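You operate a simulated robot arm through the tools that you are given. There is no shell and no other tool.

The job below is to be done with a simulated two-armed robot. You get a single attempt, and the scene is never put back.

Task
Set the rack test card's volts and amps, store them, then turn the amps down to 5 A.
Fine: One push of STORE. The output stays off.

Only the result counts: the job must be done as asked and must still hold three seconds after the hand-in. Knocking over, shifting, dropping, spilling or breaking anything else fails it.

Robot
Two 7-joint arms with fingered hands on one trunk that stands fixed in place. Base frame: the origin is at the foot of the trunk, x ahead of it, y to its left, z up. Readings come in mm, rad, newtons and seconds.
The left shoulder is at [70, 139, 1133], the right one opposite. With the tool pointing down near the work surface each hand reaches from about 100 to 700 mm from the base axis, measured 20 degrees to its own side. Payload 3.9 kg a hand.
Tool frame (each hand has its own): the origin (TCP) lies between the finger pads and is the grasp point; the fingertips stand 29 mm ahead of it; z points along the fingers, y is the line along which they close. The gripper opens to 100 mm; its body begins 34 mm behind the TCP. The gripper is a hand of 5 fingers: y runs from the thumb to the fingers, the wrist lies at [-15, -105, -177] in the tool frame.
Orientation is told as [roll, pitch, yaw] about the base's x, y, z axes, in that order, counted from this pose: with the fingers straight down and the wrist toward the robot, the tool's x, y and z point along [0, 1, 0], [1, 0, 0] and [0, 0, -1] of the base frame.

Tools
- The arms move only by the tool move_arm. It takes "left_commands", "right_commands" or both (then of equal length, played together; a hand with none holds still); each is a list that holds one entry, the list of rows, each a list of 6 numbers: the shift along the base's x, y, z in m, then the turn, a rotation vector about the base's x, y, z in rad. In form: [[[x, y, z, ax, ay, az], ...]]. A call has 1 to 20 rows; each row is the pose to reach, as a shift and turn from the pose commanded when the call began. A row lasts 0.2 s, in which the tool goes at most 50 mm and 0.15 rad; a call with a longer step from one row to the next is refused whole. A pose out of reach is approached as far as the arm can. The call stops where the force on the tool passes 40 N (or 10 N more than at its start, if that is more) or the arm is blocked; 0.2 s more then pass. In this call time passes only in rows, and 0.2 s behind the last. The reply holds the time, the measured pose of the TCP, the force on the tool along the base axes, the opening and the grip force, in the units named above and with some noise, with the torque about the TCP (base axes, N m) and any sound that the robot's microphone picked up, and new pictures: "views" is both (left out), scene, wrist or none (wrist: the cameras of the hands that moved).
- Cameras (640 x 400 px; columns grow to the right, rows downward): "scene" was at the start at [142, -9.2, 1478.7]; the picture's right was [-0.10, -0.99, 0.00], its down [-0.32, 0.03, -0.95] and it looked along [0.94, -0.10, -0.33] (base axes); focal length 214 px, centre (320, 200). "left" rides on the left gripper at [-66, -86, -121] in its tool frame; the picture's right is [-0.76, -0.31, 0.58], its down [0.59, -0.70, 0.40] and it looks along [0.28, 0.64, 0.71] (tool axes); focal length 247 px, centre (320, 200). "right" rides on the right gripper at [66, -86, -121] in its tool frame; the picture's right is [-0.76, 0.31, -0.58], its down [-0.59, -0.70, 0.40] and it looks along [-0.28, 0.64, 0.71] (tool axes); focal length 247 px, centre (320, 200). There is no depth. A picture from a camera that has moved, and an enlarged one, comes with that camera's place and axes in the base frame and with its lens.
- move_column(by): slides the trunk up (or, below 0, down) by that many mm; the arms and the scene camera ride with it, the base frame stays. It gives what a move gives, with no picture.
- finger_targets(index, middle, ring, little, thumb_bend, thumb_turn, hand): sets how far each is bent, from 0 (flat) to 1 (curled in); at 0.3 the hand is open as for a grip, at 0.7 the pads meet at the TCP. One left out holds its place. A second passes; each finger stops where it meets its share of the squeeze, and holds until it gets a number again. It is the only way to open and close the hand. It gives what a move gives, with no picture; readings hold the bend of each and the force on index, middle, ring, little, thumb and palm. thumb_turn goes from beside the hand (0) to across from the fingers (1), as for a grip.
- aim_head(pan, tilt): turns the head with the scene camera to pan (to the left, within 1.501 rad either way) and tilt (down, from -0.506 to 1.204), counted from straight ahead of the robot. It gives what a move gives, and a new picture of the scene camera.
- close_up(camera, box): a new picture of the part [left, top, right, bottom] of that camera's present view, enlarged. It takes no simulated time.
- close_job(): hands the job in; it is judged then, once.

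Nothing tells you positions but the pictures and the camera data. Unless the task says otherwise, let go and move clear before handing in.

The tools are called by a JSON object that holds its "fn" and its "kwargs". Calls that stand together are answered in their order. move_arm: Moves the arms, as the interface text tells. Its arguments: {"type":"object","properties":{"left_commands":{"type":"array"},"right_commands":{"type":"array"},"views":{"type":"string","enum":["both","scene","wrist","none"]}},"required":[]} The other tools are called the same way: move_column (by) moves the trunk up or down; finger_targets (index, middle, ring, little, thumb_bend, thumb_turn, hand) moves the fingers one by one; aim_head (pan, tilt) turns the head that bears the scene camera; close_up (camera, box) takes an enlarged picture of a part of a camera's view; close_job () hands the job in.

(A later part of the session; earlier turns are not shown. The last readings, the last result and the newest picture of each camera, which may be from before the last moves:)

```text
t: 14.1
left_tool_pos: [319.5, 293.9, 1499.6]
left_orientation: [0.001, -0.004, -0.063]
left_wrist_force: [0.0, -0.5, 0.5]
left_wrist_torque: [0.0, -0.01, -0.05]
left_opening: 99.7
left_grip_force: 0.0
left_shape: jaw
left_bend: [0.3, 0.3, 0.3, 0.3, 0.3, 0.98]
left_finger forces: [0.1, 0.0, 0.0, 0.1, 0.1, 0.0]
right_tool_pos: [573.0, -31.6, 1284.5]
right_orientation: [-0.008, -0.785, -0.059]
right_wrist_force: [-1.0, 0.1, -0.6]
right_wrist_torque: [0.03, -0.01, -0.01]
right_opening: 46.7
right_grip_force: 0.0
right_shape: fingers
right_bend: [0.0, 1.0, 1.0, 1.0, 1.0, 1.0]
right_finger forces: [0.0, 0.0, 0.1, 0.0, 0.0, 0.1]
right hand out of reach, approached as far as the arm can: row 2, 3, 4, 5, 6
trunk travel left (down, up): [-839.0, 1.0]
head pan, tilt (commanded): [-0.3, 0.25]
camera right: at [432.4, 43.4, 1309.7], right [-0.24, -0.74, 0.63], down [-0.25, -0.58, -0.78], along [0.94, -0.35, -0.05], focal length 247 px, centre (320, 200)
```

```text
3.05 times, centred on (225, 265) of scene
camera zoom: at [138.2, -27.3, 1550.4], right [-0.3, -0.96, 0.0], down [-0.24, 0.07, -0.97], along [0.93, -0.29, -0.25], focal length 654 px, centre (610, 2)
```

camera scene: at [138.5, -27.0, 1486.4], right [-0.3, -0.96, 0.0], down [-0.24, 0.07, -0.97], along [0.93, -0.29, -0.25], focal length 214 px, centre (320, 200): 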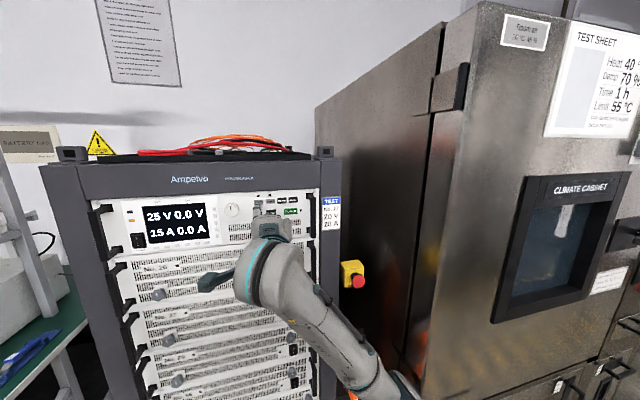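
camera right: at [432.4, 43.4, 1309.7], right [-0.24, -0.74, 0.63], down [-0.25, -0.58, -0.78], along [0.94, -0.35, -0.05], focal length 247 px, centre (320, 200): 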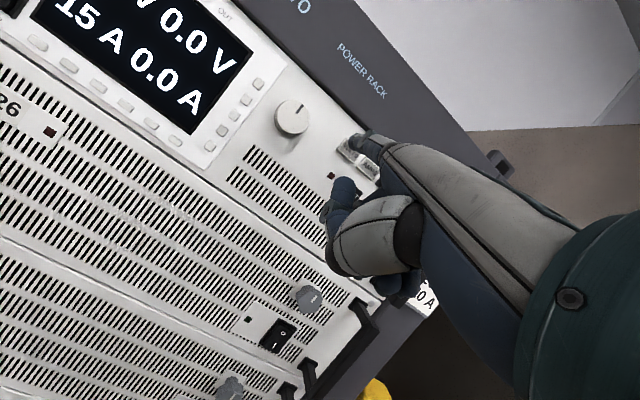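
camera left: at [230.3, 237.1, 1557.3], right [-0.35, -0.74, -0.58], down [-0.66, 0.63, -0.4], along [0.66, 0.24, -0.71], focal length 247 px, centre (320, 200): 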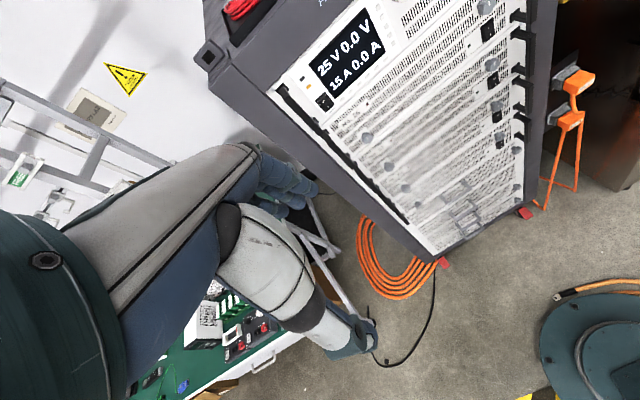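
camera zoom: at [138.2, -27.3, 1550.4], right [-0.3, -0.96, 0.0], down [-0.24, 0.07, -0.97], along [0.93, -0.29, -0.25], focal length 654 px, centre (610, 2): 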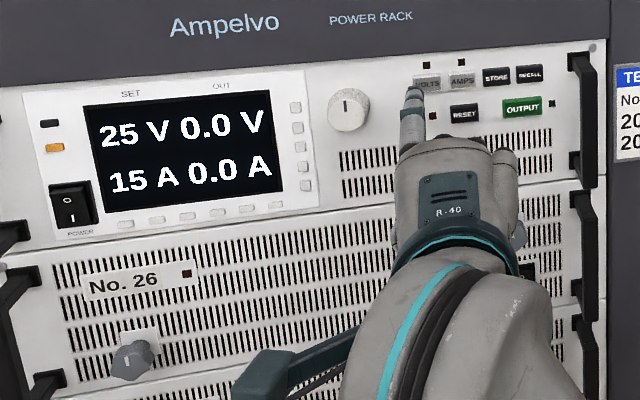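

Raising made the reach worse, so the wrist limit wants the shoulders lower. I'll pull the right hand back from the panel, then look to the right side to check elbow clearance before lowering the trunk.

{"fn": "move_arm", "kwargs": {"right_commands": [[[-0.04, 0, 0, 0, 0, 0], [-0.08, 0, 0, 0, 0, 0], [-0.11, 0, 0, 0, 0, 0]]], "views": "none"}}

{"fn": "aim_head", "kwargs": {"pan": -0.75, "tilt": 0.65}}

```text
t: 14.9
left_tool_pos: [319.5, 294.4, 1500.7]
left_orientation: [0.0, -0.005, -0.063]
left_wrist_force: [-0.5, 0.6, 0.5]
left_wrist_torque: [0.0, 0.02, 0.0]
left_opening: 100.0
left_grip_force: 0.0
left_shape: jaw
left_bend: [0.3, 0.3, 0.3, 0.3, 0.3, 0.98]
left_finger forces: [0.0, 0.0, 0.1, 0.1, 0.1, 0.0]
right_tool_pos: [461.6, -30.4, 1282.7]
right_orientation: [0.0, -0.788, -0.061]
right_wrist_force: [-0.8, -0.2, 0.0]
right_wrist_torque: [0.02, 0.01, -0.01]
right_opening: 46.5
right_grip_force: 0.0
right_shape: fingers
right_bend: [0.0, 1.0, 1.0, 1.0, 1.0, 1.0]
right_finger forces: [0.0, 0.0, 0.1, 0.0, 0.0, 0.0]
trunk travel left (down, up): [-839.0, 1.0]
head pan, tilt (commanded): [-0.3, 0.25]
```

```text
t: 15.8
left_tool_pos: [320.4, 295.3, 1500.7]
left_orientation: [0.0, -0.005, -0.062]
left_wrist_force: [0.2, 0.0, 0.1]
left_wrist_torque: [0.02, -0.03, 0.04]
left_opening: 100.1
left_grip_force: 0.1
left_shape: jaw
left_bend: [0.3, 0.3, 0.3, 0.3, 0.3, 0.98]
left_finger forces: [0.1, 0.0, 0.0, 0.0, 0.1, 0.0]
right_tool_pos: [463.0, -31.2, 1283.3]
right_orientation: [-0.004, -0.787, -0.061]
right_wrist_force: [0.1, -0.2, -0.3]
right_wrist_torque: [0.0, -0.02, 0.0]
right_opening: 46.6
right_grip_force: 0.1
right_shape: fingers
right_bend: [0.0, 1.0, 1.0, 1.0, 1.0, 1.0]
right_finger forces: [0.0, 0.0, 0.0, 0.0, 0.0, 0.1]
trunk travel left (down, up): [-839.0, 1.0]
head pan, tilt (commanded): [-0.75, 0.649]
camera scene: at [112.9, -58.6, 1514.0], right [-0.68, -0.73, 0.0], down [-0.44, 0.41, -0.8], along [0.58, -0.54, -0.6], focal length 214 px, centre (320, 200)
```

scene: 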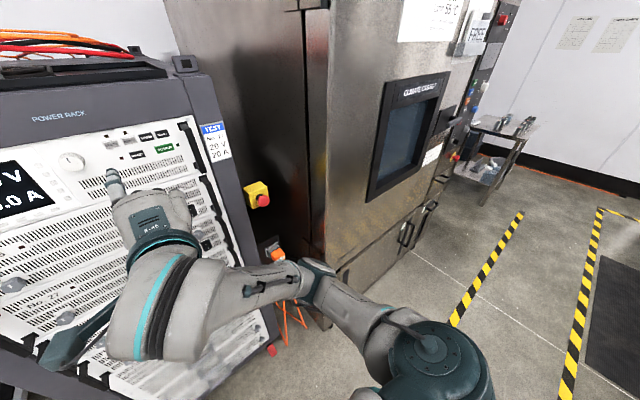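

The elbow is clear of the cabinet and rack. I'll lower the trunk by about 260 mm now (right hand is 120 mm clear of the rack front).

{"fn": "move_column", "kwargs": {"by": -260}}

{"fn": "aim_head", "kwargs": {"pan": -0.3, "tilt": 0.1}}

```text
t: 18.5
left_tool_pos: [319.9, 294.2, 1240.3]
left_orientation: [-0.001, -0.006, -0.063]
left_wrist_force: [0.7, 0.1, 0.0]
left_wrist_torque: [0.04, -0.03, -0.02]
left_opening: 99.9
left_grip_force: 0.1
left_shape: jaw
left_bend: [0.3, 0.3, 0.3, 0.3, 0.3, 0.98]
left_finger forces: [0.0, 0.0, 0.0, 0.0, 0.1, 0.1]
right_tool_pos: [463.6, -30.9, 1023.6]
right_orientation: [-0.001, -0.786, -0.061]
right_wrist_force: [0.0, -1.3, -0.7]
right_wrist_torque: [0.0, 0.0, 0.0]
right_opening: 46.4
right_grip_force: 0.0
right_shape: fingers
right_bend: [0.0, 1.0, 1.0, 1.0, 1.0, 1.0]
right_finger forces: [0.0, 0.1, 0.0, 0.0, 0.1, 0.0]
trunk travel left (down, up): [-579.0, 261.0]
head pan, tilt (commanded): [-0.75, 0.649]
```

```text
t: 19.5
left_tool_pos: [320.0, 293.0, 1240.5]
left_orientation: [0.002, -0.005, -0.062]
left_wrist_force: [0.3, 0.7, 0.2]
left_wrist_torque: [-0.01, -0.01, 0.02]
left_opening: 99.7
left_grip_force: 0.1
left_shape: jaw
left_bend: [0.3, 0.3, 0.3, 0.3, 0.3, 0.98]
left_finger forces: [0.0, 0.0, 0.1, 0.1, 0.0, 0.1]
right_tool_pos: [462.9, -31.4, 1023.9]
right_orientation: [-0.003, -0.787, -0.062]
right_wrist_force: [-0.5, -0.3, 0.2]
right_wrist_torque: [-0.01, 0.02, -0.01]
right_opening: 46.4
right_grip_force: 0.1
right_shape: fingers
right_bend: [0.0, 1.0, 1.0, 1.0, 1.0, 1.0]
right_finger forces: [0.1, 0.0, 0.0, 0.0, 0.0, 0.1]
trunk travel left (down, up): [-579.0, 261.0]
head pan, tilt (commanded): [-0.3, 0.099]
camera scene: at [137.2, -26.9, 1304.3], right [-0.3, -0.96, 0.0], down [-0.1, 0.03, -0.99], along [0.95, -0.29, -0.1], focal length 214 px, centre (320, 200)
```

scene: 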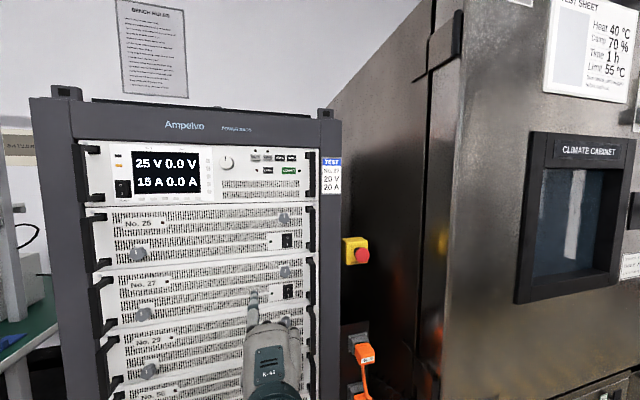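

Now I'll raise the right hand back up to button height in front of VOLTS, staying clear of the rack.

{"fn": "move_arm", "kwargs": {"right_commands": [[[0, -0.002, 0.045, 0, 0, 0], [0, -0.004, 0.09, 0, 0, 0], [0, -0.006, 0.135, 0, 0, 0], [0, -0.008, 0.18, 0, 0, 0], [0.01, -0.01, 0.22, 0, 0, 0], [0.03, -0.011, 0.256, 0, 0, 0], [0.07, -0.011, 0.256, 0, 0, 0], [0.11, -0.011, 0.256, 0, 0, 0]]], "views": "both"}}

{"fn": "close_up", "kwargs": {"camera": "right", "box": [230, 70, 430, 200]}}

```text
t: 21.3
left_tool_pos: [320.9, 294.4, 1240.1]
left_orientation: [-0.001, -0.004, -0.062]
left_wrist_force: [-1.1, 1.1, -0.2]
left_wrist_torque: [0.02, -0.02, -0.01]
left_opening: 99.9
left_grip_force: 0.1
left_shape: jaw
left_bend: [0.3, 0.3, 0.3, 0.3, 0.3, 0.98]
left_finger forces: [0.0, 0.0, 0.1, 0.1, 0.0, 0.0]
right_tool_pos: [574.1, -39.0, 1280.8]
right_orientation: [-0.002, -0.788, -0.059]
right_wrist_force: [0.1, 0.3, 0.1]
right_wrist_torque: [0.01, 0.02, -0.02]
right_opening: 46.5
right_grip_force: 0.2
right_shape: fingers
right_bend: [0.0, 1.0, 1.0, 1.0, 1.0, 1.0]
right_finger forces: [0.0, 0.0, 0.0, 0.0, 0.0, 0.1]
right hand out of reach, approached as far as the arm can: row 2
trunk travel left (down, up): [-579.0, 261.0]
head pan, tilt (commanded): [-0.3, 0.099]
camera scene: at [137.7, -26.1, 1304.3], right [-0.3, -0.96, 0.0], down [-0.1, 0.03, -0.99], along [0.95, -0.29, -0.1], focal length 214 px, centre (320, 200)
camera right: at [431.7, 35.0, 1304.6], right [-0.24, -0.74, 0.63], down [-0.25, -0.58, -0.78], along [0.94, -0.34, -0.05], focal length 247 px, centre (320, 200)
```

scene: 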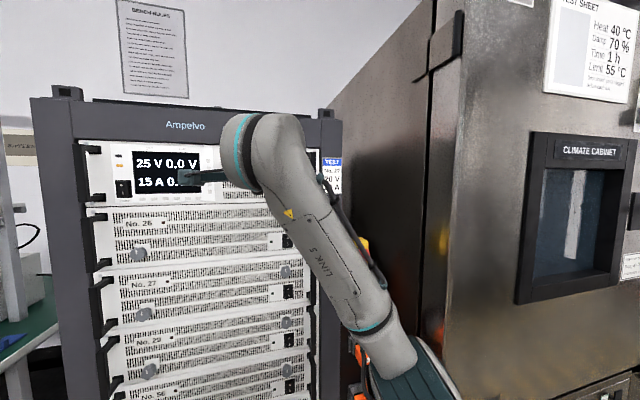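
right: 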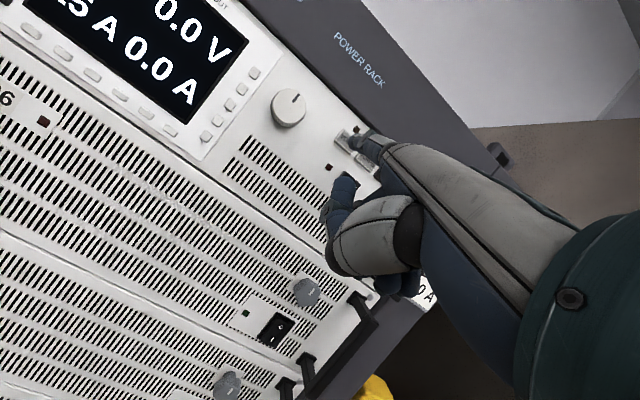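

```text
3.08 times, centred on (330, 135) of right
camera zoom: at [431.7, 35.0, 1304.6], right [-0.24, -0.74, 0.63], down [-0.25, -0.58, -0.78], along [0.94, -0.34, -0.05], focal length 760 px, centre (289, 400)
```

zoom: 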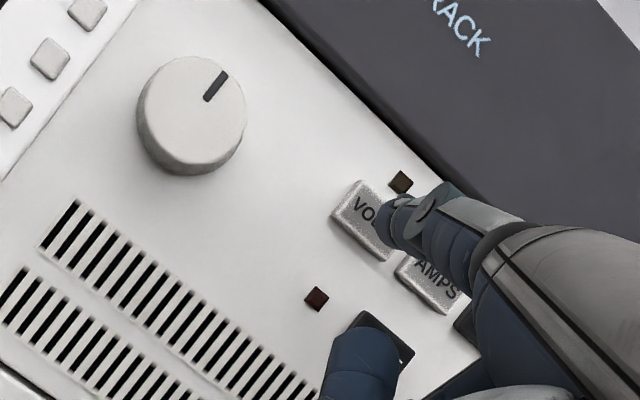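

It reached the pre-press pose. I'll push forward onto VOLTS in small steps again.

{"fn": "move_arm", "kwargs": {"right_commands": [[[0.005, -0.002, -0.001, 0, 0, 0], [0.01, -0.002, -0.001, 0, 0, 0], [0.014, -0.002, -0.001, 0, 0, 0], [0.017, -0.002, -0.001, 0, 0, 0], [0.02, -0.002, -0.001, 0, 0, 0], [0.022, -0.002, -0.001, 0, 0, 0]]], "views": "wrist"}}

{"fn": "close_up", "kwargs": {"camera": "right", "box": [130, 0, 430, 200]}}

```text
t: 22.7
left_tool_pos: [321.0, 293.8, 1240.4]
left_orientation: [0.0, -0.004, -0.063]
left_wrist_force: [-0.1, 0.3, -0.2]
left_wrist_torque: [0.01, 0.01, 0.03]
left_opening: 99.8
left_grip_force: 0.1
left_shape: jaw
left_bend: [0.3, 0.3, 0.3, 0.3, 0.3, 0.98]
left_finger forces: [0.0, 0.0, 0.0, 0.0, 0.0, 0.0]
right_tool_pos: [594.8, -45.5, 1278.7]
right_orientation: [-0.002, -0.788, -0.06]
right_wrist_force: [-0.1, 0.1, 0.1]
right_wrist_torque: [0.0, 0.0, 0.0]
right_opening: 46.6
right_grip_force: 0.1
right_shape: fingers
right_bend: [0.0, 1.0, 1.0, 1.0, 1.0, 1.0]
right_finger forces: [0.0, 0.0, 0.0, 0.0, 0.1, 0.0]
trunk travel left (down, up): [-579.0, 261.0]
head pan, tilt (commanded): [-0.3, 0.099]
camera right: at [453.4, 29.6, 1304.1], right [-0.24, -0.74, 0.63], down [-0.25, -0.57, -0.78], along [0.94, -0.34, -0.05], focal length 247 px, centre (320, 200)
```

right: 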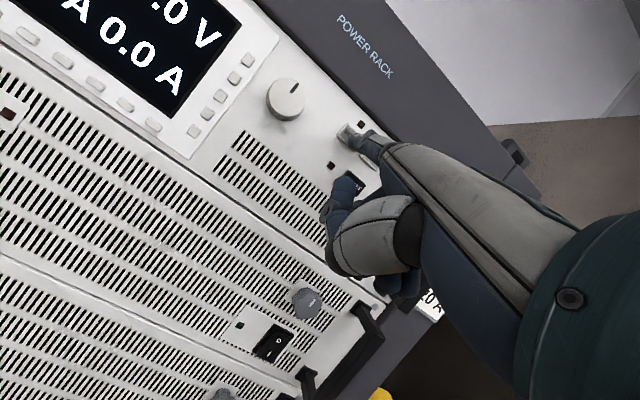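

```text
2.00 times, centred on (280, 100) of right
camera zoom: at [453.4, 29.6, 1304.1], right [-0.24, -0.74, 0.63], down [-0.25, -0.57, -0.78], along [0.94, -0.34, -0.05], focal length 494 px, centre (400, 400)
```

zoom: 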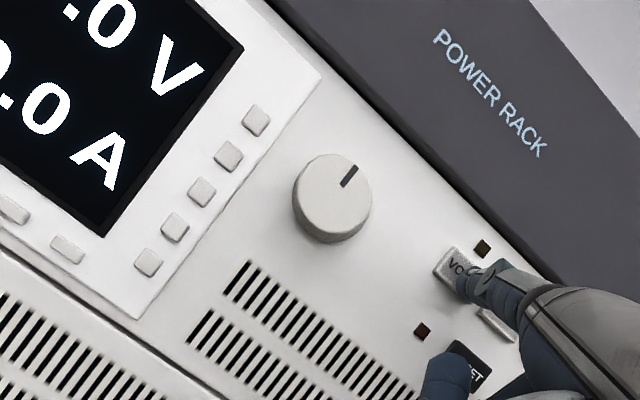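

No contact yet with the tip at about x=666. I'll re-centre by 3 mm and keep going in 2 mm steps.

{"fn": "move_arm", "kwargs": {"right_commands": [[[0.001, 0.0035, 0, 0, 0, 0], [0.003, 0.0035, 0, 0, 0, 0], [0.005, 0.0035, 0, 0, 0, 0], [0.007, 0.0035, 0, 0, 0, 0]]], "views": "wrist"}}

{"fn": "close_up", "kwargs": {"camera": "right", "box": [280, 80, 420, 200]}}

```text
t: 23.7
left_tool_pos: [320.0, 296.0, 1240.7]
left_orientation: [-0.001, -0.005, -0.062]
left_wrist_force: [0.0, 0.7, -0.1]
left_wrist_torque: [0.05, -0.02, 0.01]
left_opening: 99.8
left_grip_force: 0.0
left_shape: jaw
left_bend: [0.3, 0.3, 0.3, 0.3, 0.3, 0.98]
left_finger forces: [0.0, 0.1, 0.0, 0.0, 0.1, 0.0]
right_tool_pos: [598.5, -40.8, 1280.6]
right_orientation: [-0.011, -0.785, -0.053]
right_wrist_force: [-3.3, -0.5, -0.6]
right_wrist_torque: [0.02, -0.21, 0.03]
right_opening: 46.4
right_grip_force: 2.0
right_shape: fingers
right_bend: [0.0, 1.0, 1.0, 1.0, 1.0, 1.0]
right_finger forces: [3.3, 0.0, 0.0, 0.0, 0.0, 0.0]
trunk travel left (down, up): [-579.0, 261.0]
head pan, tilt (commanded): [-0.3, 0.099]
heard: click
camera right: at [457.7, 33.9, 1304.2], right [-0.24, -0.74, 0.63], down [-0.25, -0.58, -0.77], along [0.94, -0.34, -0.05], focal length 247 px, centre (320, 200)
```

right: 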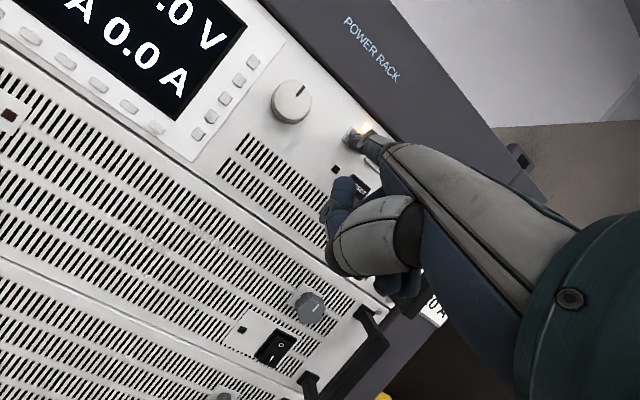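

```text
3.33 times, centred on (350, 140) of right
camera zoom: at [457.7, 33.9, 1304.2], right [-0.24, -0.74, 0.63], down [-0.25, -0.58, -0.77], along [0.94, -0.34, -0.05], focal length 823 px, centre (220, 400)
```

zoom: 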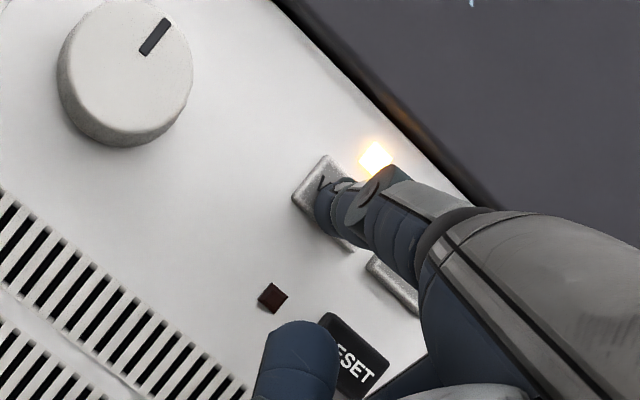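

VOLTS clicked and its lamp is lit. I'll pull the right hand straight back and then down out of the way, and check the panel.

{"fn": "move_arm", "kwargs": {"right_commands": [[[-0.03, 0, 0, 0, 0, 0], [-0.07, 0, 0, 0, 0, 0], [-0.11, -0.02, -0.01, 0, 0, 0], [-0.14, -0.045, -0.04, 0, 0, 0], [-0.155, -0.07, -0.08, 0, 0, 0], [-0.165, -0.09, -0.12, 0, 0, 0], [-0.17, -0.11, -0.16, 0, 0, 0]]], "views": "scene"}}

{"fn": "aim_head", "kwargs": {"pan": 0.0, "tilt": 0.05}}

{"fn": "close_up", "kwargs": {"camera": "scene", "box": [180, 120, 460, 280]}}

```text
t: 25.3
left_tool_pos: [320.4, 295.0, 1240.5]
left_orientation: [0.0, -0.006, -0.063]
left_wrist_force: [0.5, -0.7, 0.5]
left_wrist_torque: [0.0, 0.03, -0.05]
left_opening: 99.6
left_grip_force: 0.1
left_shape: jaw
left_bend: [0.3, 0.3, 0.3, 0.3, 0.3, 0.98]
left_finger forces: [0.0, 0.0, 0.0, 0.0, 0.0, 0.0]
right_tool_pos: [431.3, -133.8, 1120.0]
right_orientation: [-0.004, -0.786, -0.063]
right_wrist_force: [-0.2, 0.3, 0.0]
right_wrist_torque: [-0.02, 0.01, -0.01]
right_opening: 46.6
right_grip_force: 0.0
right_shape: fingers
right_bend: [0.0, 1.0, 1.0, 1.0, 1.0, 1.0]
right_finger forces: [0.0, 0.0, 0.0, 0.0, 0.0, 0.0]
right hand out of reach, approached as far as the arm can: row 7
trunk travel left (down, up): [-579.0, 261.0]
head pan, tilt (commanded): [-0.3, 0.099]
camera scene: at [137.4, -26.3, 1304.4], right [-0.3, -0.96, 0.0], down [-0.1, 0.03, -1.0], along [0.95, -0.29, -0.1], focal length 214 px, centre (320, 200)
```

scene: 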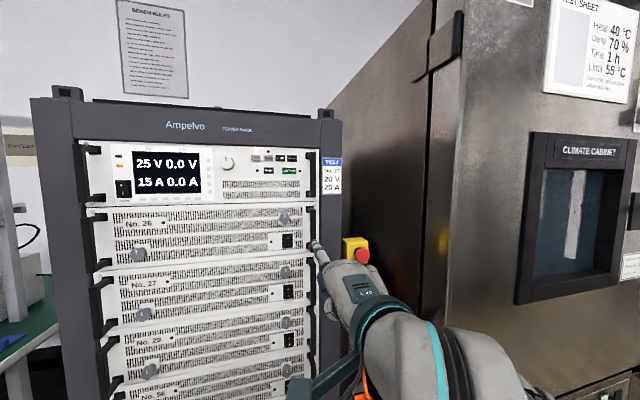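

```text
t: 26.1
left_tool_pos: [319.9, 294.2, 1239.9]
left_orientation: [0.001, -0.004, -0.064]
left_wrist_force: [-0.1, 0.6, 0.0]
left_wrist_torque: [0.0, 0.01, 0.01]
left_opening: 100.0
left_grip_force: 0.0
left_shape: jaw
left_bend: [0.3, 0.3, 0.3, 0.3, 0.3, 0.98]
left_finger forces: [0.0, 0.1, 0.0, 0.1, 0.1, 0.1]
right_tool_pos: [431.2, -134.9, 1120.3]
right_orientation: [-0.003, -0.786, -0.062]
right_wrist_force: [-0.1, 0.6, 0.6]
right_wrist_torque: [-0.02, 0.0, -0.03]
right_opening: 46.5
right_grip_force: 0.0
right_shape: fingers
right_bend: [0.0, 1.0, 1.0, 1.0, 1.0, 1.0]
right_finger forces: [0.0, 0.0, 0.0, 0.0, 0.0, 0.0]
trunk travel left (down, up): [-579.0, 261.0]
head pan, tilt (commanded): [0.0, 0.051]
camera scene: at [140.4, 0.1, 1308.8], right [0.0, -1.0, 0.0], down [-0.05, 0.0, -1.0], along [1.0, 0.0, -0.05], focal length 214 px, centre (320, 200)
```

scene: 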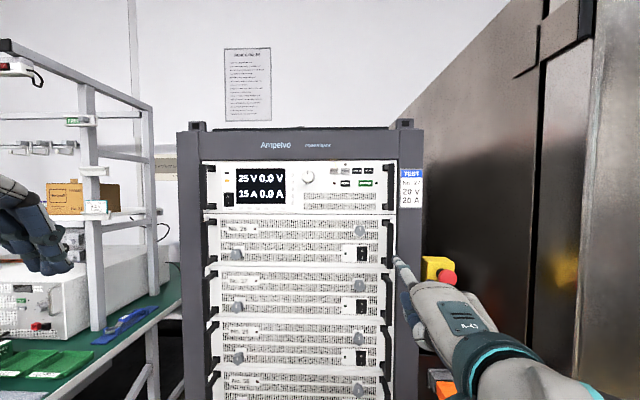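

```text
2.29 times, centred on (320, 200) of scene
camera zoom: at [140.4, 0.1, 1308.8], right [0.0, -1.0, 0.0], down [-0.05, 0.0, -1.0], along [1.0, 0.0, -0.05], focal length 490 px, centre (320, 200)
```

zoom: 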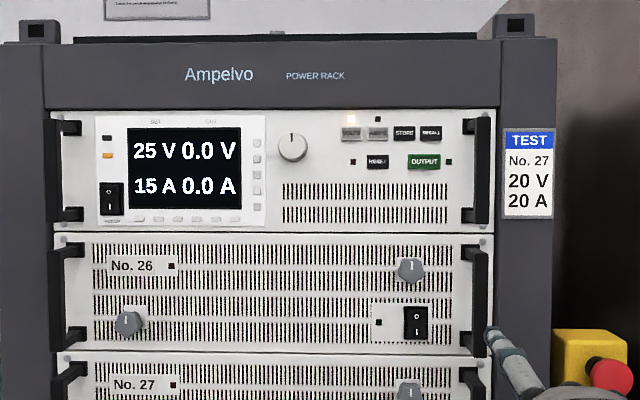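

The panel is nearly square to me with about −0.06 rad yaw, and the VOLTS lamp is lit. Next I'll curl the left ring and little fingers, and bring the left hand up pitched forward for a thumb–index–middle pinch on the knob.

{"fn": "finger_targets", "kwargs": {"hand": "left", "index": 0.35, "middle": 0.35, "ring": 1.0, "little": 1.0, "thumb_bend": 0.35, "thumb_turn": 1.0}}

{"fn": "move_arm", "kwargs": {"left_commands": [[[0.01, -0.015, 0.008, -0.0089, -0.1425, 0], [0.02, -0.03, 0.016, -0.0177, -0.285, 0], [0.03, -0.045, 0.024, -0.0266, -0.4276, 0], [0.045, -0.06, 0.032, -0.0354, -0.57, 0], [0.06, -0.075, 0.04, -0.0443, -0.7127, 0], [0.075, -0.09, 0.048, -0.0531, -0.8553, 0], [0.09, -0.105, 0.056, -0.062, -0.998, 0], [0.105, -0.12, 0.064, -0.0708, -1.14, 0], [0.12, -0.135, 0.072, -0.0797, -1.283, 0], [0.135, -0.15, 0.08, -0.0885, -1.4254, 0], [0.15, -0.165, 0.085, -0.0974, -1.568, 0]]], "views": "both"}}

```text
t: 27.1
left_tool_pos: [320.3, 293.8, 1239.7]
left_orientation: [0.001, -0.005, -0.063]
left_wrist_force: [0.0, 0.3, 0.3]
left_wrist_torque: [0.02, -0.03, 0.01]
left_opening: 87.1
left_grip_force: 0.0
left_shape: fingers
left_bend: [0.35, 0.35, 1.0, 1.0, 0.35, 0.98]
left_finger forces: [0.1, 0.1, 0.1, 0.0, 0.0, 0.0]
right_tool_pos: [430.4, -135.0, 1120.5]
right_orientation: [-0.003, -0.786, -0.064]
right_wrist_force: [-0.4, 0.2, 0.1]
right_wrist_torque: [0.01, 0.02, -0.02]
right_opening: 46.5
right_grip_force: 0.0
right_shape: fingers
right_bend: [0.0, 1.0, 1.0, 1.0, 1.0, 1.0]
right_finger forces: [0.1, 0.0, 0.1, 0.1, 0.1, 0.1]
trunk travel left (down, up): [-579.0, 261.0]
head pan, tilt (commanded): [0.0, 0.051]
```

```text
t: 29.5
left_tool_pos: [470.1, 128.3, 1323.7]
left_orientation: [2.778, -1.566, -2.84]
left_wrist_force: [-0.2, -1.1, -0.4]
left_wrist_torque: [-0.01, -0.02, 0.0]
left_opening: 87.1
left_grip_force: 0.1
left_shape: fingers
left_bend: [0.35, 0.35, 1.0, 1.0, 0.35, 0.98]
left_finger forces: [0.1, 0.1, 0.1, 0.0, 0.0, 0.0]
right_tool_pos: [430.7, -134.0, 1120.1]
right_orientation: [-0.004, -0.786, -0.064]
right_wrist_force: [0.1, 0.5, -0.2]
right_wrist_torque: [0.0, -0.01, -0.02]
right_opening: 46.7
right_grip_force: 0.1
right_shape: fingers
right_bend: [0.0, 1.0, 1.0, 1.0, 1.0, 1.0]
right_finger forces: [0.1, 0.1, 0.0, 0.0, 0.0, 0.0]
trunk travel left (down, up): [-579.0, 261.0]
head pan, tilt (commanded): [0.0, 0.051]
camera scene: at [141.7, -0.1, 1308.7], right [0.0, -1.0, 0.0], down [-0.05, 0.0, -1.0], along [1.0, 0.0, -0.05], focal length 214 px, centre (320, 200)
camera left: at [346.5, 70.8, 1238.8], right [0.53, -0.79, -0.31], down [0.44, 0.56, -0.7], along [0.73, 0.24, 0.65], focal length 247 px, centre (320, 200)
```

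scene: 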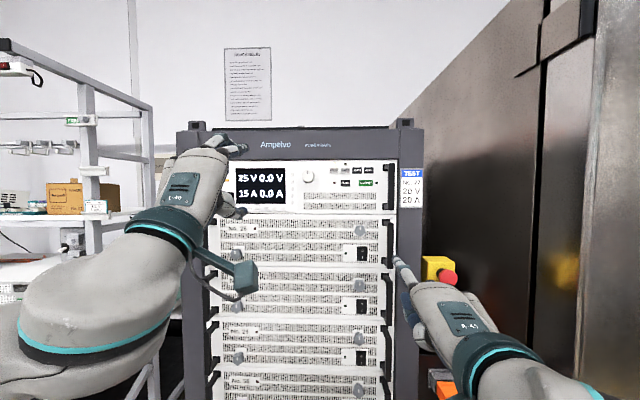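
left: 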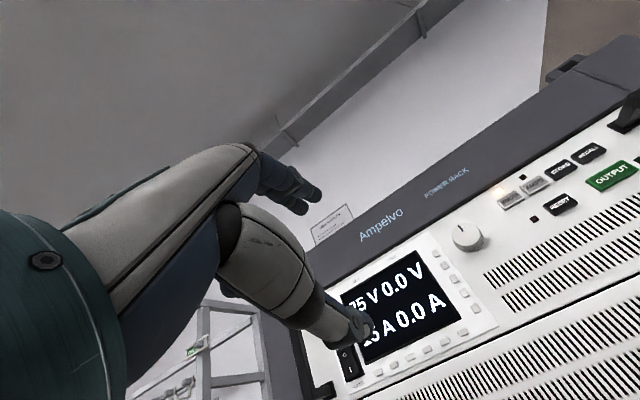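

The forward-pitched left hand is reachable. I'll check the fingertip positions closely before the approach to the knob.

{"fn": "close_up", "kwargs": {"camera": "scene", "box": [170, 110, 350, 230]}}

{"fn": "close_up", "kwargs": {"camera": "left", "box": [200, 120, 520, 380]}}

```text
3.33 times, centred on (260, 170) of scene
camera zoom: at [141.7, -0.1, 1308.7], right [0.0, -1.0, 0.0], down [-0.05, 0.0, -1.0], along [1.0, 0.0, -0.05], focal length 715 px, centre (520, 300)
```

zoom: 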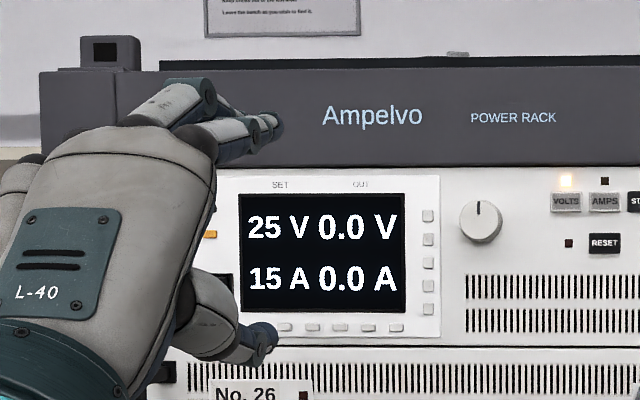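

```text
1.54 times, centred on (360, 250) of left
camera zoom: at [346.5, 70.8, 1238.8], right [0.53, -0.79, -0.31], down [0.44, 0.56, -0.7], along [0.73, 0.24, 0.65], focal length 380 px, centre (258, 123)
```

zoom: 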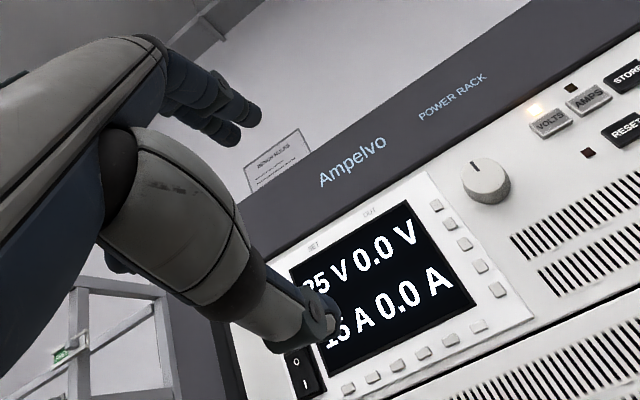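

Index, middle and thumb tips straddle the TCP evenly. I'll rehearse the pinch in free air to learn where the tips go at roughly the knob's 32 mm width.

{"fn": "finger_targets", "kwargs": {"hand": "left", "index": 0.56, "middle": 0.56, "thumb_bend": 0.56}}

{"fn": "close_up", "kwargs": {"camera": "scene", "box": [170, 110, 350, 230]}}

{"fn": "close_up", "kwargs": {"camera": "left", "box": [200, 120, 520, 380]}}

```text
t: 30.5
left_tool_pos: [469.5, 129.2, 1324.9]
left_orientation: [2.858, -1.565, -2.919]
left_wrist_force: [-0.5, -0.3, 0.0]
left_wrist_torque: [0.03, -0.01, 0.02]
left_opening: 35.5
left_grip_force: 0.0
left_shape: fingers
left_bend: [0.56, 0.56, 1.0, 1.0, 0.56, 1.0]
left_finger forces: [0.0, 0.0, 0.0, 0.0, 0.0, 0.1]
right_tool_pos: [430.7, -134.0, 1120.1]
right_orientation: [-0.003, -0.785, -0.062]
right_wrist_force: [1.3, -1.0, -0.7]
right_wrist_torque: [0.04, -0.01, 0.02]
right_opening: 46.7
right_grip_force: 0.1
right_shape: fingers
right_bend: [0.0, 1.0, 1.0, 1.0, 1.0, 1.0]
right_finger forces: [0.0, 0.0, 0.1, 0.0, 0.1, 0.0]
trunk travel left (down, up): [-579.0, 261.0]
head pan, tilt (commanded): [0.0, 0.051]
```

```text
3.33 times, centred on (260, 170) of scene
camera zoom: at [140.4, 0.4, 1308.8], right [0.0, -1.0, 0.0], down [-0.05, 0.0, -1.0], along [1.0, 0.0, -0.05], focal length 715 px, centre (520, 300)
```

zoom: 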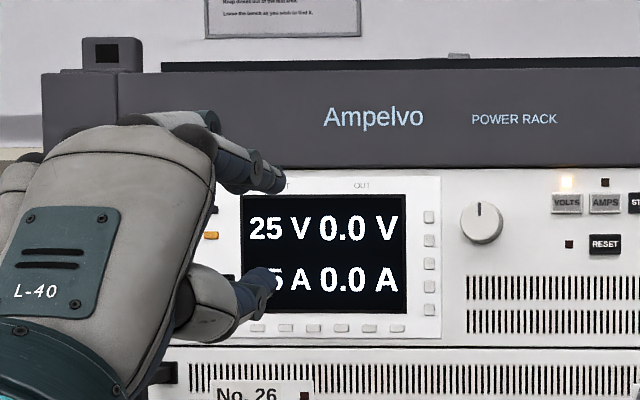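

```text
1.54 times, centred on (360, 250) of left
camera zoom: at [345.1, 71.5, 1239.5], right [0.53, -0.79, -0.3], down [0.44, 0.56, -0.7], along [0.73, 0.24, 0.65], focal length 380 px, centre (258, 123)
```

zoom: 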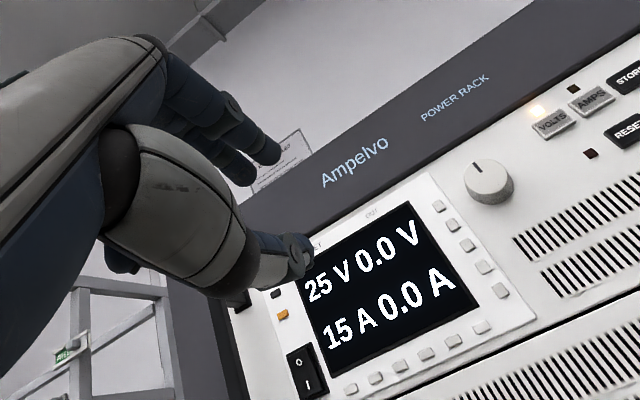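

At bend 0.56 the gap is about 35 mm, with the thumb reaching some 15–20 mm further ahead than the fingers, so I'll tilt the hand to pitch ≈ −73° to even them out. I'll open slightly and go to a point 80 mm in front of the knob.

{"fn": "finger_targets", "kwargs": {"hand": "left", "index": 0.47, "middle": 0.47, "thumb_bend": 0.47}}

{"fn": "move_arm", "kwargs": {"left_commands": [[[0.02, -0.03, 0.008, 0.0062, 0.0998, 0], [0.045, -0.065, 0.016, 0.0124, 0.1996, 0], [0.07, -0.095, 0.023, 0.0186, 0.2994, 0], [0.09, -0.099, 0.023, 0.0186, 0.2994, 0]]], "views": "both"}}

{"fn": "close_up", "kwargs": {"camera": "left", "box": [220, 100, 500, 330]}}

{"fn": "close_up", "kwargs": {"camera": "scene", "box": [220, 110, 400, 230]}}

```text
t: 31.5
left_tool_pos: [469.8, 129.2, 1325.6]
left_orientation: [2.855, -1.567, -2.916]
left_wrist_force: [0.7, -0.1, 0.0]
left_wrist_torque: [-0.02, 0.02, -0.01]
left_opening: 57.1
left_grip_force: 0.0
left_shape: fingers
left_bend: [0.47, 0.47, 1.0, 1.0, 0.47, 1.0]
left_finger forces: [0.0, 0.0, 0.0, 0.1, 0.0, 0.1]
right_tool_pos: [430.0, -133.6, 1120.8]
right_orientation: [-0.004, -0.784, -0.061]
right_wrist_force: [0.3, 0.3, 0.3]
right_wrist_torque: [-0.01, -0.01, -0.01]
right_opening: 46.5
right_grip_force: 0.0
right_shape: fingers
right_bend: [0.0, 1.0, 1.0, 1.0, 1.0, 1.0]
right_finger forces: [0.0, 0.0, 0.1, 0.0, 0.0, 0.0]
trunk travel left (down, up): [-579.0, 261.0]
head pan, tilt (commanded): [0.0, 0.051]
```

```text
t: 32.5
left_tool_pos: [558.7, 29.7, 1350.2]
left_orientation: [0.002, -1.273, -0.062]
left_wrist_force: [0.1, -0.1, -1.1]
left_wrist_torque: [-0.02, 0.01, 0.0]
left_opening: 57.0
left_grip_force: 0.1
left_shape: fingers
left_bend: [0.47, 0.47, 1.0, 1.0, 0.47, 1.0]
left_finger forces: [0.1, 0.0, 0.0, 0.0, 0.0, 0.0]
right_tool_pos: [431.5, -132.9, 1120.3]
right_orientation: [-0.005, -0.786, -0.062]
right_wrist_force: [-0.7, 0.4, -0.2]
right_wrist_torque: [-0.01, 0.02, 0.01]
right_opening: 46.5
right_grip_force: 0.1
right_shape: fingers
right_bend: [0.0, 1.0, 1.0, 1.0, 1.0, 1.0]
right_finger forces: [0.0, 0.1, 0.0, 0.0, 0.0, 0.0]
trunk travel left (down, up): [-579.0, 261.0]
head pan, tilt (commanded): [0.0, 0.051]
camera scene: at [141.2, 1.1, 1308.7], right [0.0, -1.0, 0.0], down [-0.05, 0.0, -1.0], along [1.0, 0.0, -0.05], focal length 214 px, centre (320, 200)
camera left: at [414.4, -27.8, 1304.0], right [0.41, -0.78, -0.46], down [0.21, 0.58, -0.79], along [0.88, 0.23, 0.41], focal length 247 px, centre (320, 200)
```

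scene: 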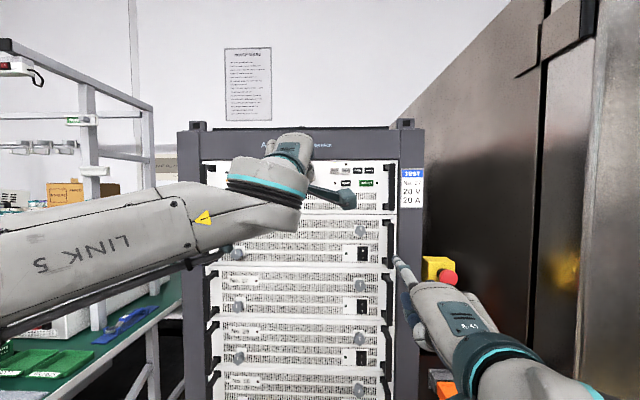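
left: 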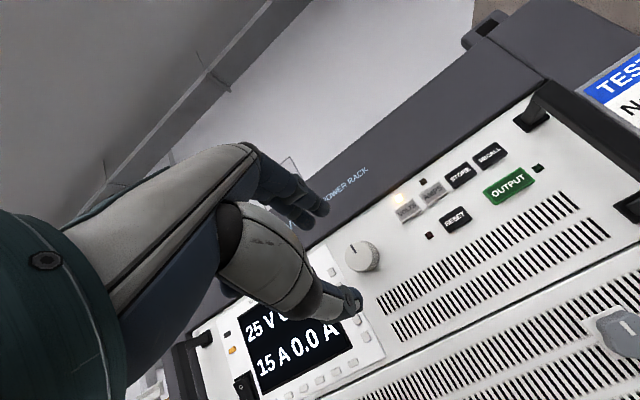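

```text
1.74 times, centred on (360, 215) of left
camera zoom: at [414.4, -27.8, 1304.0], right [0.41, -0.78, -0.46], down [0.21, 0.58, -0.79], along [0.88, 0.23, 0.41], focal length 430 px, centre (250, 174)
```

zoom: 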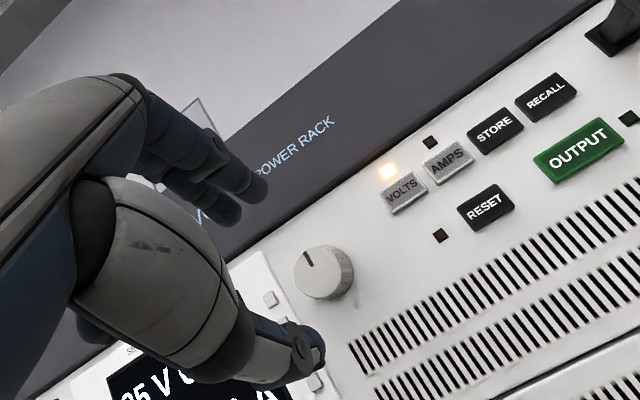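

```text
3.33 times, centred on (310, 170) of scene
camera zoom: at [141.2, 1.1, 1308.7], right [0.0, -1.0, 0.0], down [-0.05, 0.0, -1.0], along [1.0, 0.0, -0.05], focal length 715 px, centre (353, 300)
```

zoom: 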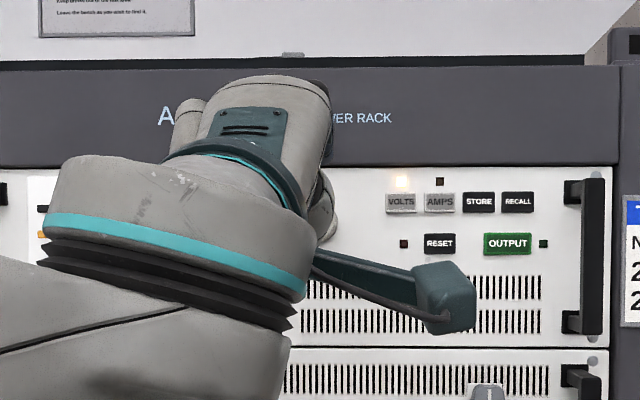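

In the left camera the knob lies between the fingers and thumb as planned. I'll move forward to about 12 mm short of the grip position and check again.

{"fn": "move_arm", "kwargs": {"left_commands": [[[0.03, 0, -0.0005, 0, 0, 0], [0.05, 0, -0.001, 0, 0, 0], [0.066, 0, -0.001, 0, 0, 0]]], "views": "wrist"}}

{"fn": "close_up", "kwargs": {"camera": "left", "box": [220, 130, 440, 330]}}

```text
t: 33.3
left_tool_pos: [627.2, 27.7, 1346.3]
left_orientation: [0.004, -1.276, -0.069]
left_wrist_force: [-1.7, -0.1, 0.2]
left_wrist_torque: [0.01, -0.01, 0.03]
left_opening: 57.1
left_grip_force: 0.3
left_shape: fingers
left_bend: [0.47, 0.48, 1.0, 1.0, 0.47, 1.0]
left_finger forces: [0.1, 1.0, 0.0, 0.0, 0.0, 0.0]
right_tool_pos: [429.8, -134.8, 1120.9]
right_orientation: [-0.004, -0.785, -0.063]
right_wrist_force: [0.3, -0.4, 0.3]
right_wrist_torque: [0.01, 0.01, 0.03]
right_opening: 46.4
right_grip_force: 0.1
right_shape: fingers
right_bend: [0.0, 1.0, 1.0, 1.0, 1.0, 1.0]
right_finger forces: [0.1, 0.0, 0.0, 0.1, 0.0, 0.0]
trunk travel left (down, up): [-579.0, 261.0]
head pan, tilt (commanded): [0.0, 0.051]
camera left: at [482.5, -28.0, 1300.2], right [0.41, -0.78, -0.46], down [0.21, 0.58, -0.79], along [0.88, 0.23, 0.41], focal length 247 px, centre (320, 200)
```

left: 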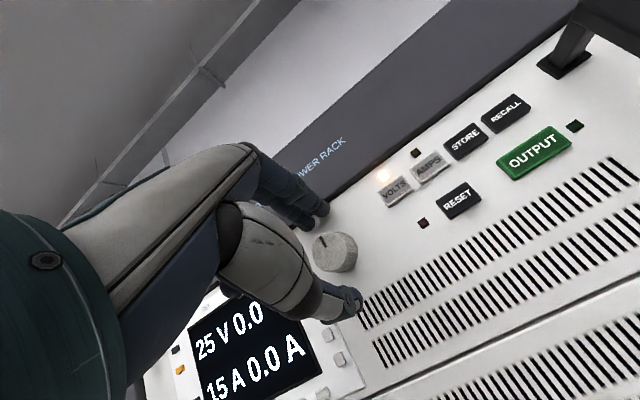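

```text
2.00 times, centred on (330, 230) of left
camera zoom: at [482.5, -28.0, 1300.2], right [0.41, -0.78, -0.46], down [0.21, 0.58, -0.79], along [0.88, 0.23, 0.41], focal length 494 px, centre (300, 140)
```

zoom: 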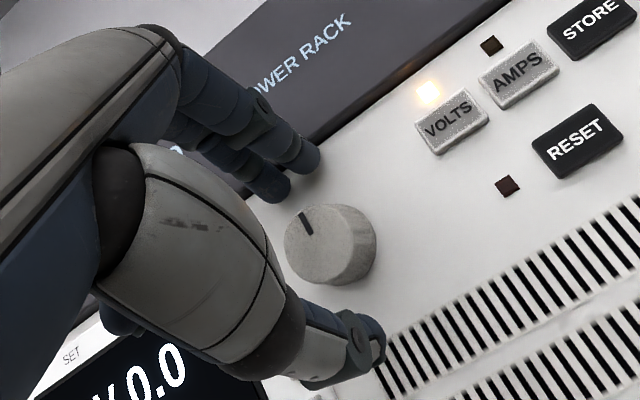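

The middle finger brushes something, most likely the protruding rail just above the knob, so I'll back off. Since I need to turn counter-clockwise to lower the volts, I'll start with the hand rolled clockwise, which also drops the fingers below that rail.

{"fn": "move_arm", "kwargs": {"left_commands": [[[-0.03, 0, 0, 0, 0, 0], [-0.03, -0.0013, 0, 0.1397, -0.0084, 0], [-0.03, -0.0026, -0.0004, 0.2794, -0.0168, 0], [-0.03, -0.0038, -0.0008, 0.419, -0.0252, 0], [-0.03, -0.0049, -0.0014, 0.5589, -0.0336, 0], [-0.03, -0.0059, -0.0022, 0.6986, -0.042, 0]]], "views": "both"}}

{"fn": "close_up", "kwargs": {"camera": "left", "box": [220, 100, 500, 330]}}

```text
t: 34.7
left_tool_pos: [596.5, 25.1, 1344.4]
left_orientation: [1.237, -0.817, -1.193]
left_wrist_force: [0.1, 0.4, 1.1]
left_wrist_torque: [0.01, 0.02, 0.0]
left_opening: 57.0
left_grip_force: 0.0
left_shape: fingers
left_bend: [0.47, 0.47, 1.0, 1.0, 0.47, 1.0]
left_finger forces: [0.1, 0.1, 0.0, 0.1, 0.0, 0.0]
right_tool_pos: [431.4, -132.9, 1120.7]
right_orientation: [-0.004, -0.783, -0.063]
right_wrist_force: [0.0, 0.0, 0.5]
right_wrist_torque: [-0.01, 0.0, -0.01]
right_opening: 46.5
right_grip_force: 0.0
right_shape: fingers
right_bend: [0.0, 1.0, 1.0, 1.0, 1.0, 1.0]
right_finger forces: [0.0, 0.0, 0.0, 0.0, 0.1, 0.0]
trunk travel left (down, up): [-579.0, 261.0]
head pan, tilt (commanded): [0.0, 0.051]
camera scene: at [140.4, 0.5, 1308.8], right [0.0, -1.0, 0.0], down [-0.05, 0.0, -1.0], along [1.0, 0.0, -0.05], focal length 214 px, centre (320, 200)
camera left: at [454.5, 13.9, 1268.1], right [0.44, -0.31, -0.84], down [0.24, 0.95, -0.22], along [0.86, -0.1, 0.49], focal length 247 px, centre (320, 200)
```

scene: 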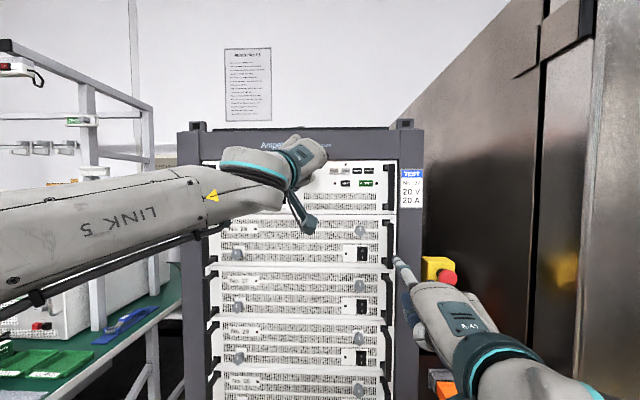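
left: 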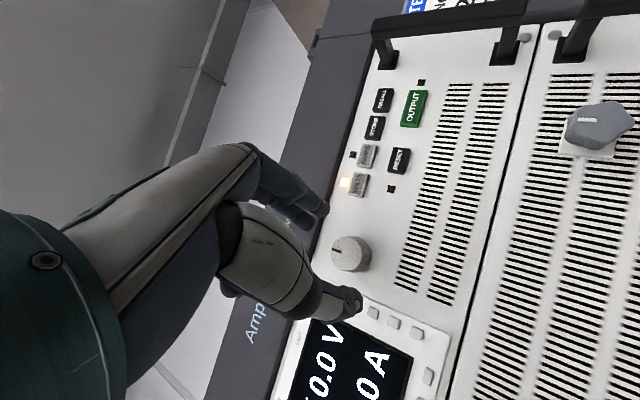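

```text
1.74 times, centred on (360, 215) of left
camera zoom: at [454.5, 13.9, 1268.1], right [0.44, -0.31, -0.84], down [0.24, 0.95, -0.22], along [0.86, -0.1, 0.49], focal length 430 px, centre (250, 174)
```

zoom: 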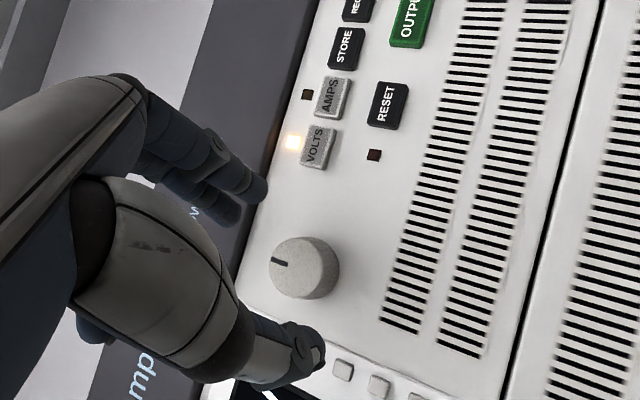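

Rolled grip alignment is within about 1 mm of the knob axis. I'll advance along the panel normal in decreasing steps.

{"fn": "move_arm", "kwargs": {"left_commands": [[[0.015, -0.0009, 0, 0, 0, 0], [0.025, -0.0015, 0, 0, 0, 0], [0.031, -0.0019, 0, 0, 0, 0], [0.036, -0.0022, 0, 0, 0, 0]]], "views": "wrist"}}

{"fn": "close_up", "kwargs": {"camera": "left", "box": [220, 130, 440, 330]}}

```text
t: 35.7
left_tool_pos: [628.2, 23.0, 1346.0]
left_orientation: [1.239, -0.819, -1.196]
left_wrist_force: [-7.7, -1.5, 0.4]
left_wrist_torque: [0.05, -0.21, -0.12]
left_opening: 56.8
left_grip_force: 4.4
left_shape: fingers
left_bend: [0.47, 0.48, 1.0, 1.0, 0.47, 1.0]
left_finger forces: [0.1, 8.4, 0.1, 0.1, 0.0, 0.1]
right_tool_pos: [428.4, -133.9, 1121.2]
right_orientation: [-0.002, -0.788, -0.065]
right_wrist_force: [0.1, 1.0, 1.2]
right_wrist_torque: [0.02, 0.03, -0.01]
right_opening: 46.4
right_grip_force: 0.1
right_shape: fingers
right_bend: [0.0, 1.0, 1.0, 1.0, 1.0, 1.0]
right_finger forces: [0.0, 0.1, 0.0, 0.0, 0.0, 0.1]
trunk travel left (down, up): [-579.0, 261.0]
head pan, tilt (commanded): [0.0, 0.051]
camera left: at [486.4, 11.4, 1268.9], right [0.44, -0.31, -0.84], down [0.24, 0.95, -0.22], along [0.86, -0.1, 0.49], focal length 247 px, centre (320, 200)
```

left: 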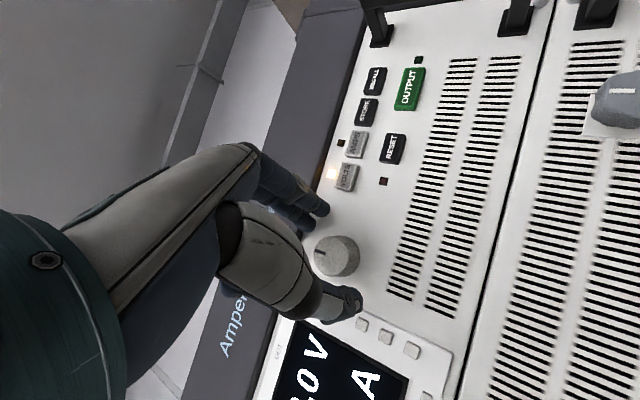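

```text
2.00 times, centred on (330, 230) of left
camera zoom: at [486.4, 11.4, 1268.9], right [0.44, -0.31, -0.84], down [0.24, 0.95, -0.22], along [0.86, -0.1, 0.49], focal length 494 px, centre (300, 140)
```

zoom: 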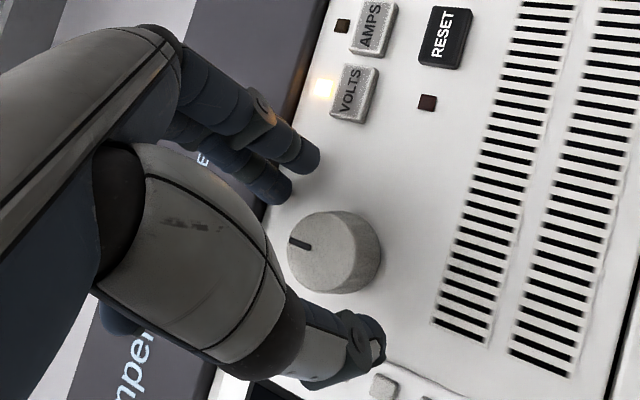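

The middle finger meets something at the same depth again (about 8 N), so I'll back off a few millimetres, close the fingers a bit so they sit lower, and see if the contact goes away.

{"fn": "move_arm", "kwargs": {"left_commands": [[[-0.008, 0.0005, -0.001, 0, 0, 0], [-0.012, 0.0007, -0.001, 0, 0, 0]]], "views": "none"}}

{"fn": "finger_targets", "kwargs": {"hand": "left", "index": 0.52, "middle": 0.53, "thumb_bend": 0.47}}

{"fn": "close_up", "kwargs": {"camera": "left", "box": [220, 130, 440, 330]}}

```text
t: 36.3
left_tool_pos: [618.7, 23.1, 1342.5]
left_orientation: [1.235, -0.818, -1.192]
left_wrist_force: [-0.2, -0.6, -0.6]
left_wrist_torque: [0.0, 0.01, 0.0]
left_opening: 57.2
left_grip_force: 0.1
left_shape: fingers
left_bend: [0.47, 0.47, 1.0, 1.0, 0.47, 1.0]
left_finger forces: [0.1, 0.0, 0.0, 0.0, 0.0, 0.0]
right_tool_pos: [431.4, -134.2, 1121.2]
right_orientation: [-0.004, -0.787, -0.063]
right_wrist_force: [0.2, 0.5, -0.7]
right_wrist_torque: [0.01, 0.02, -0.01]
right_opening: 46.6
right_grip_force: 0.0
right_shape: fingers
right_bend: [0.0, 1.0, 1.0, 1.0, 1.0, 1.0]
right_finger forces: [0.0, 0.1, 0.1, 0.0, 0.0, 0.1]
trunk travel left (down, up): [-579.0, 261.0]
head pan, tilt (commanded): [0.0, 0.051]
```

```text
t: 37.3
left_tool_pos: [619.4, 22.9, 1343.2]
left_orientation: [1.239, -0.818, -1.19]
left_wrist_force: [0.4, -0.1, 0.2]
left_wrist_torque: [-0.03, -0.03, 0.03]
left_opening: 51.1
left_grip_force: 0.1
left_shape: fingers
left_bend: [0.52, 0.53, 1.0, 1.0, 0.47, 1.0]
left_finger forces: [0.0, 0.0, 0.1, 0.0, 0.0, 0.1]
right_tool_pos: [430.1, -134.8, 1119.3]
right_orientation: [-0.004, -0.785, -0.062]
right_wrist_force: [0.3, -0.4, 0.2]
right_wrist_torque: [-0.01, -0.03, -0.01]
right_opening: 46.8
right_grip_force: 0.0
right_shape: fingers
right_bend: [0.0, 1.0, 1.0, 1.0, 1.0, 1.0]
right_finger forces: [0.0, 0.1, 0.0, 0.0, 0.0, 0.0]
trunk travel left (down, up): [-579.0, 261.0]
head pan, tilt (commanded): [0.0, 0.051]
```

```text
2.00 times, centred on (330, 230) of left
camera zoom: at [478.0, 12.6, 1266.5], right [0.44, -0.31, -0.84], down [0.24, 0.95, -0.22], along [0.86, -0.1, 0.49], focal length 494 px, centre (300, 140)
```

zoom: 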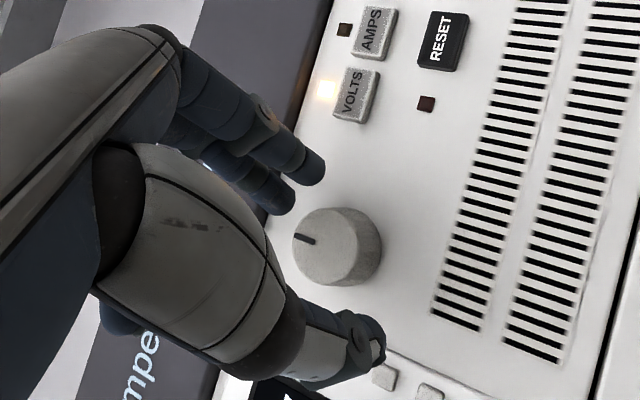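

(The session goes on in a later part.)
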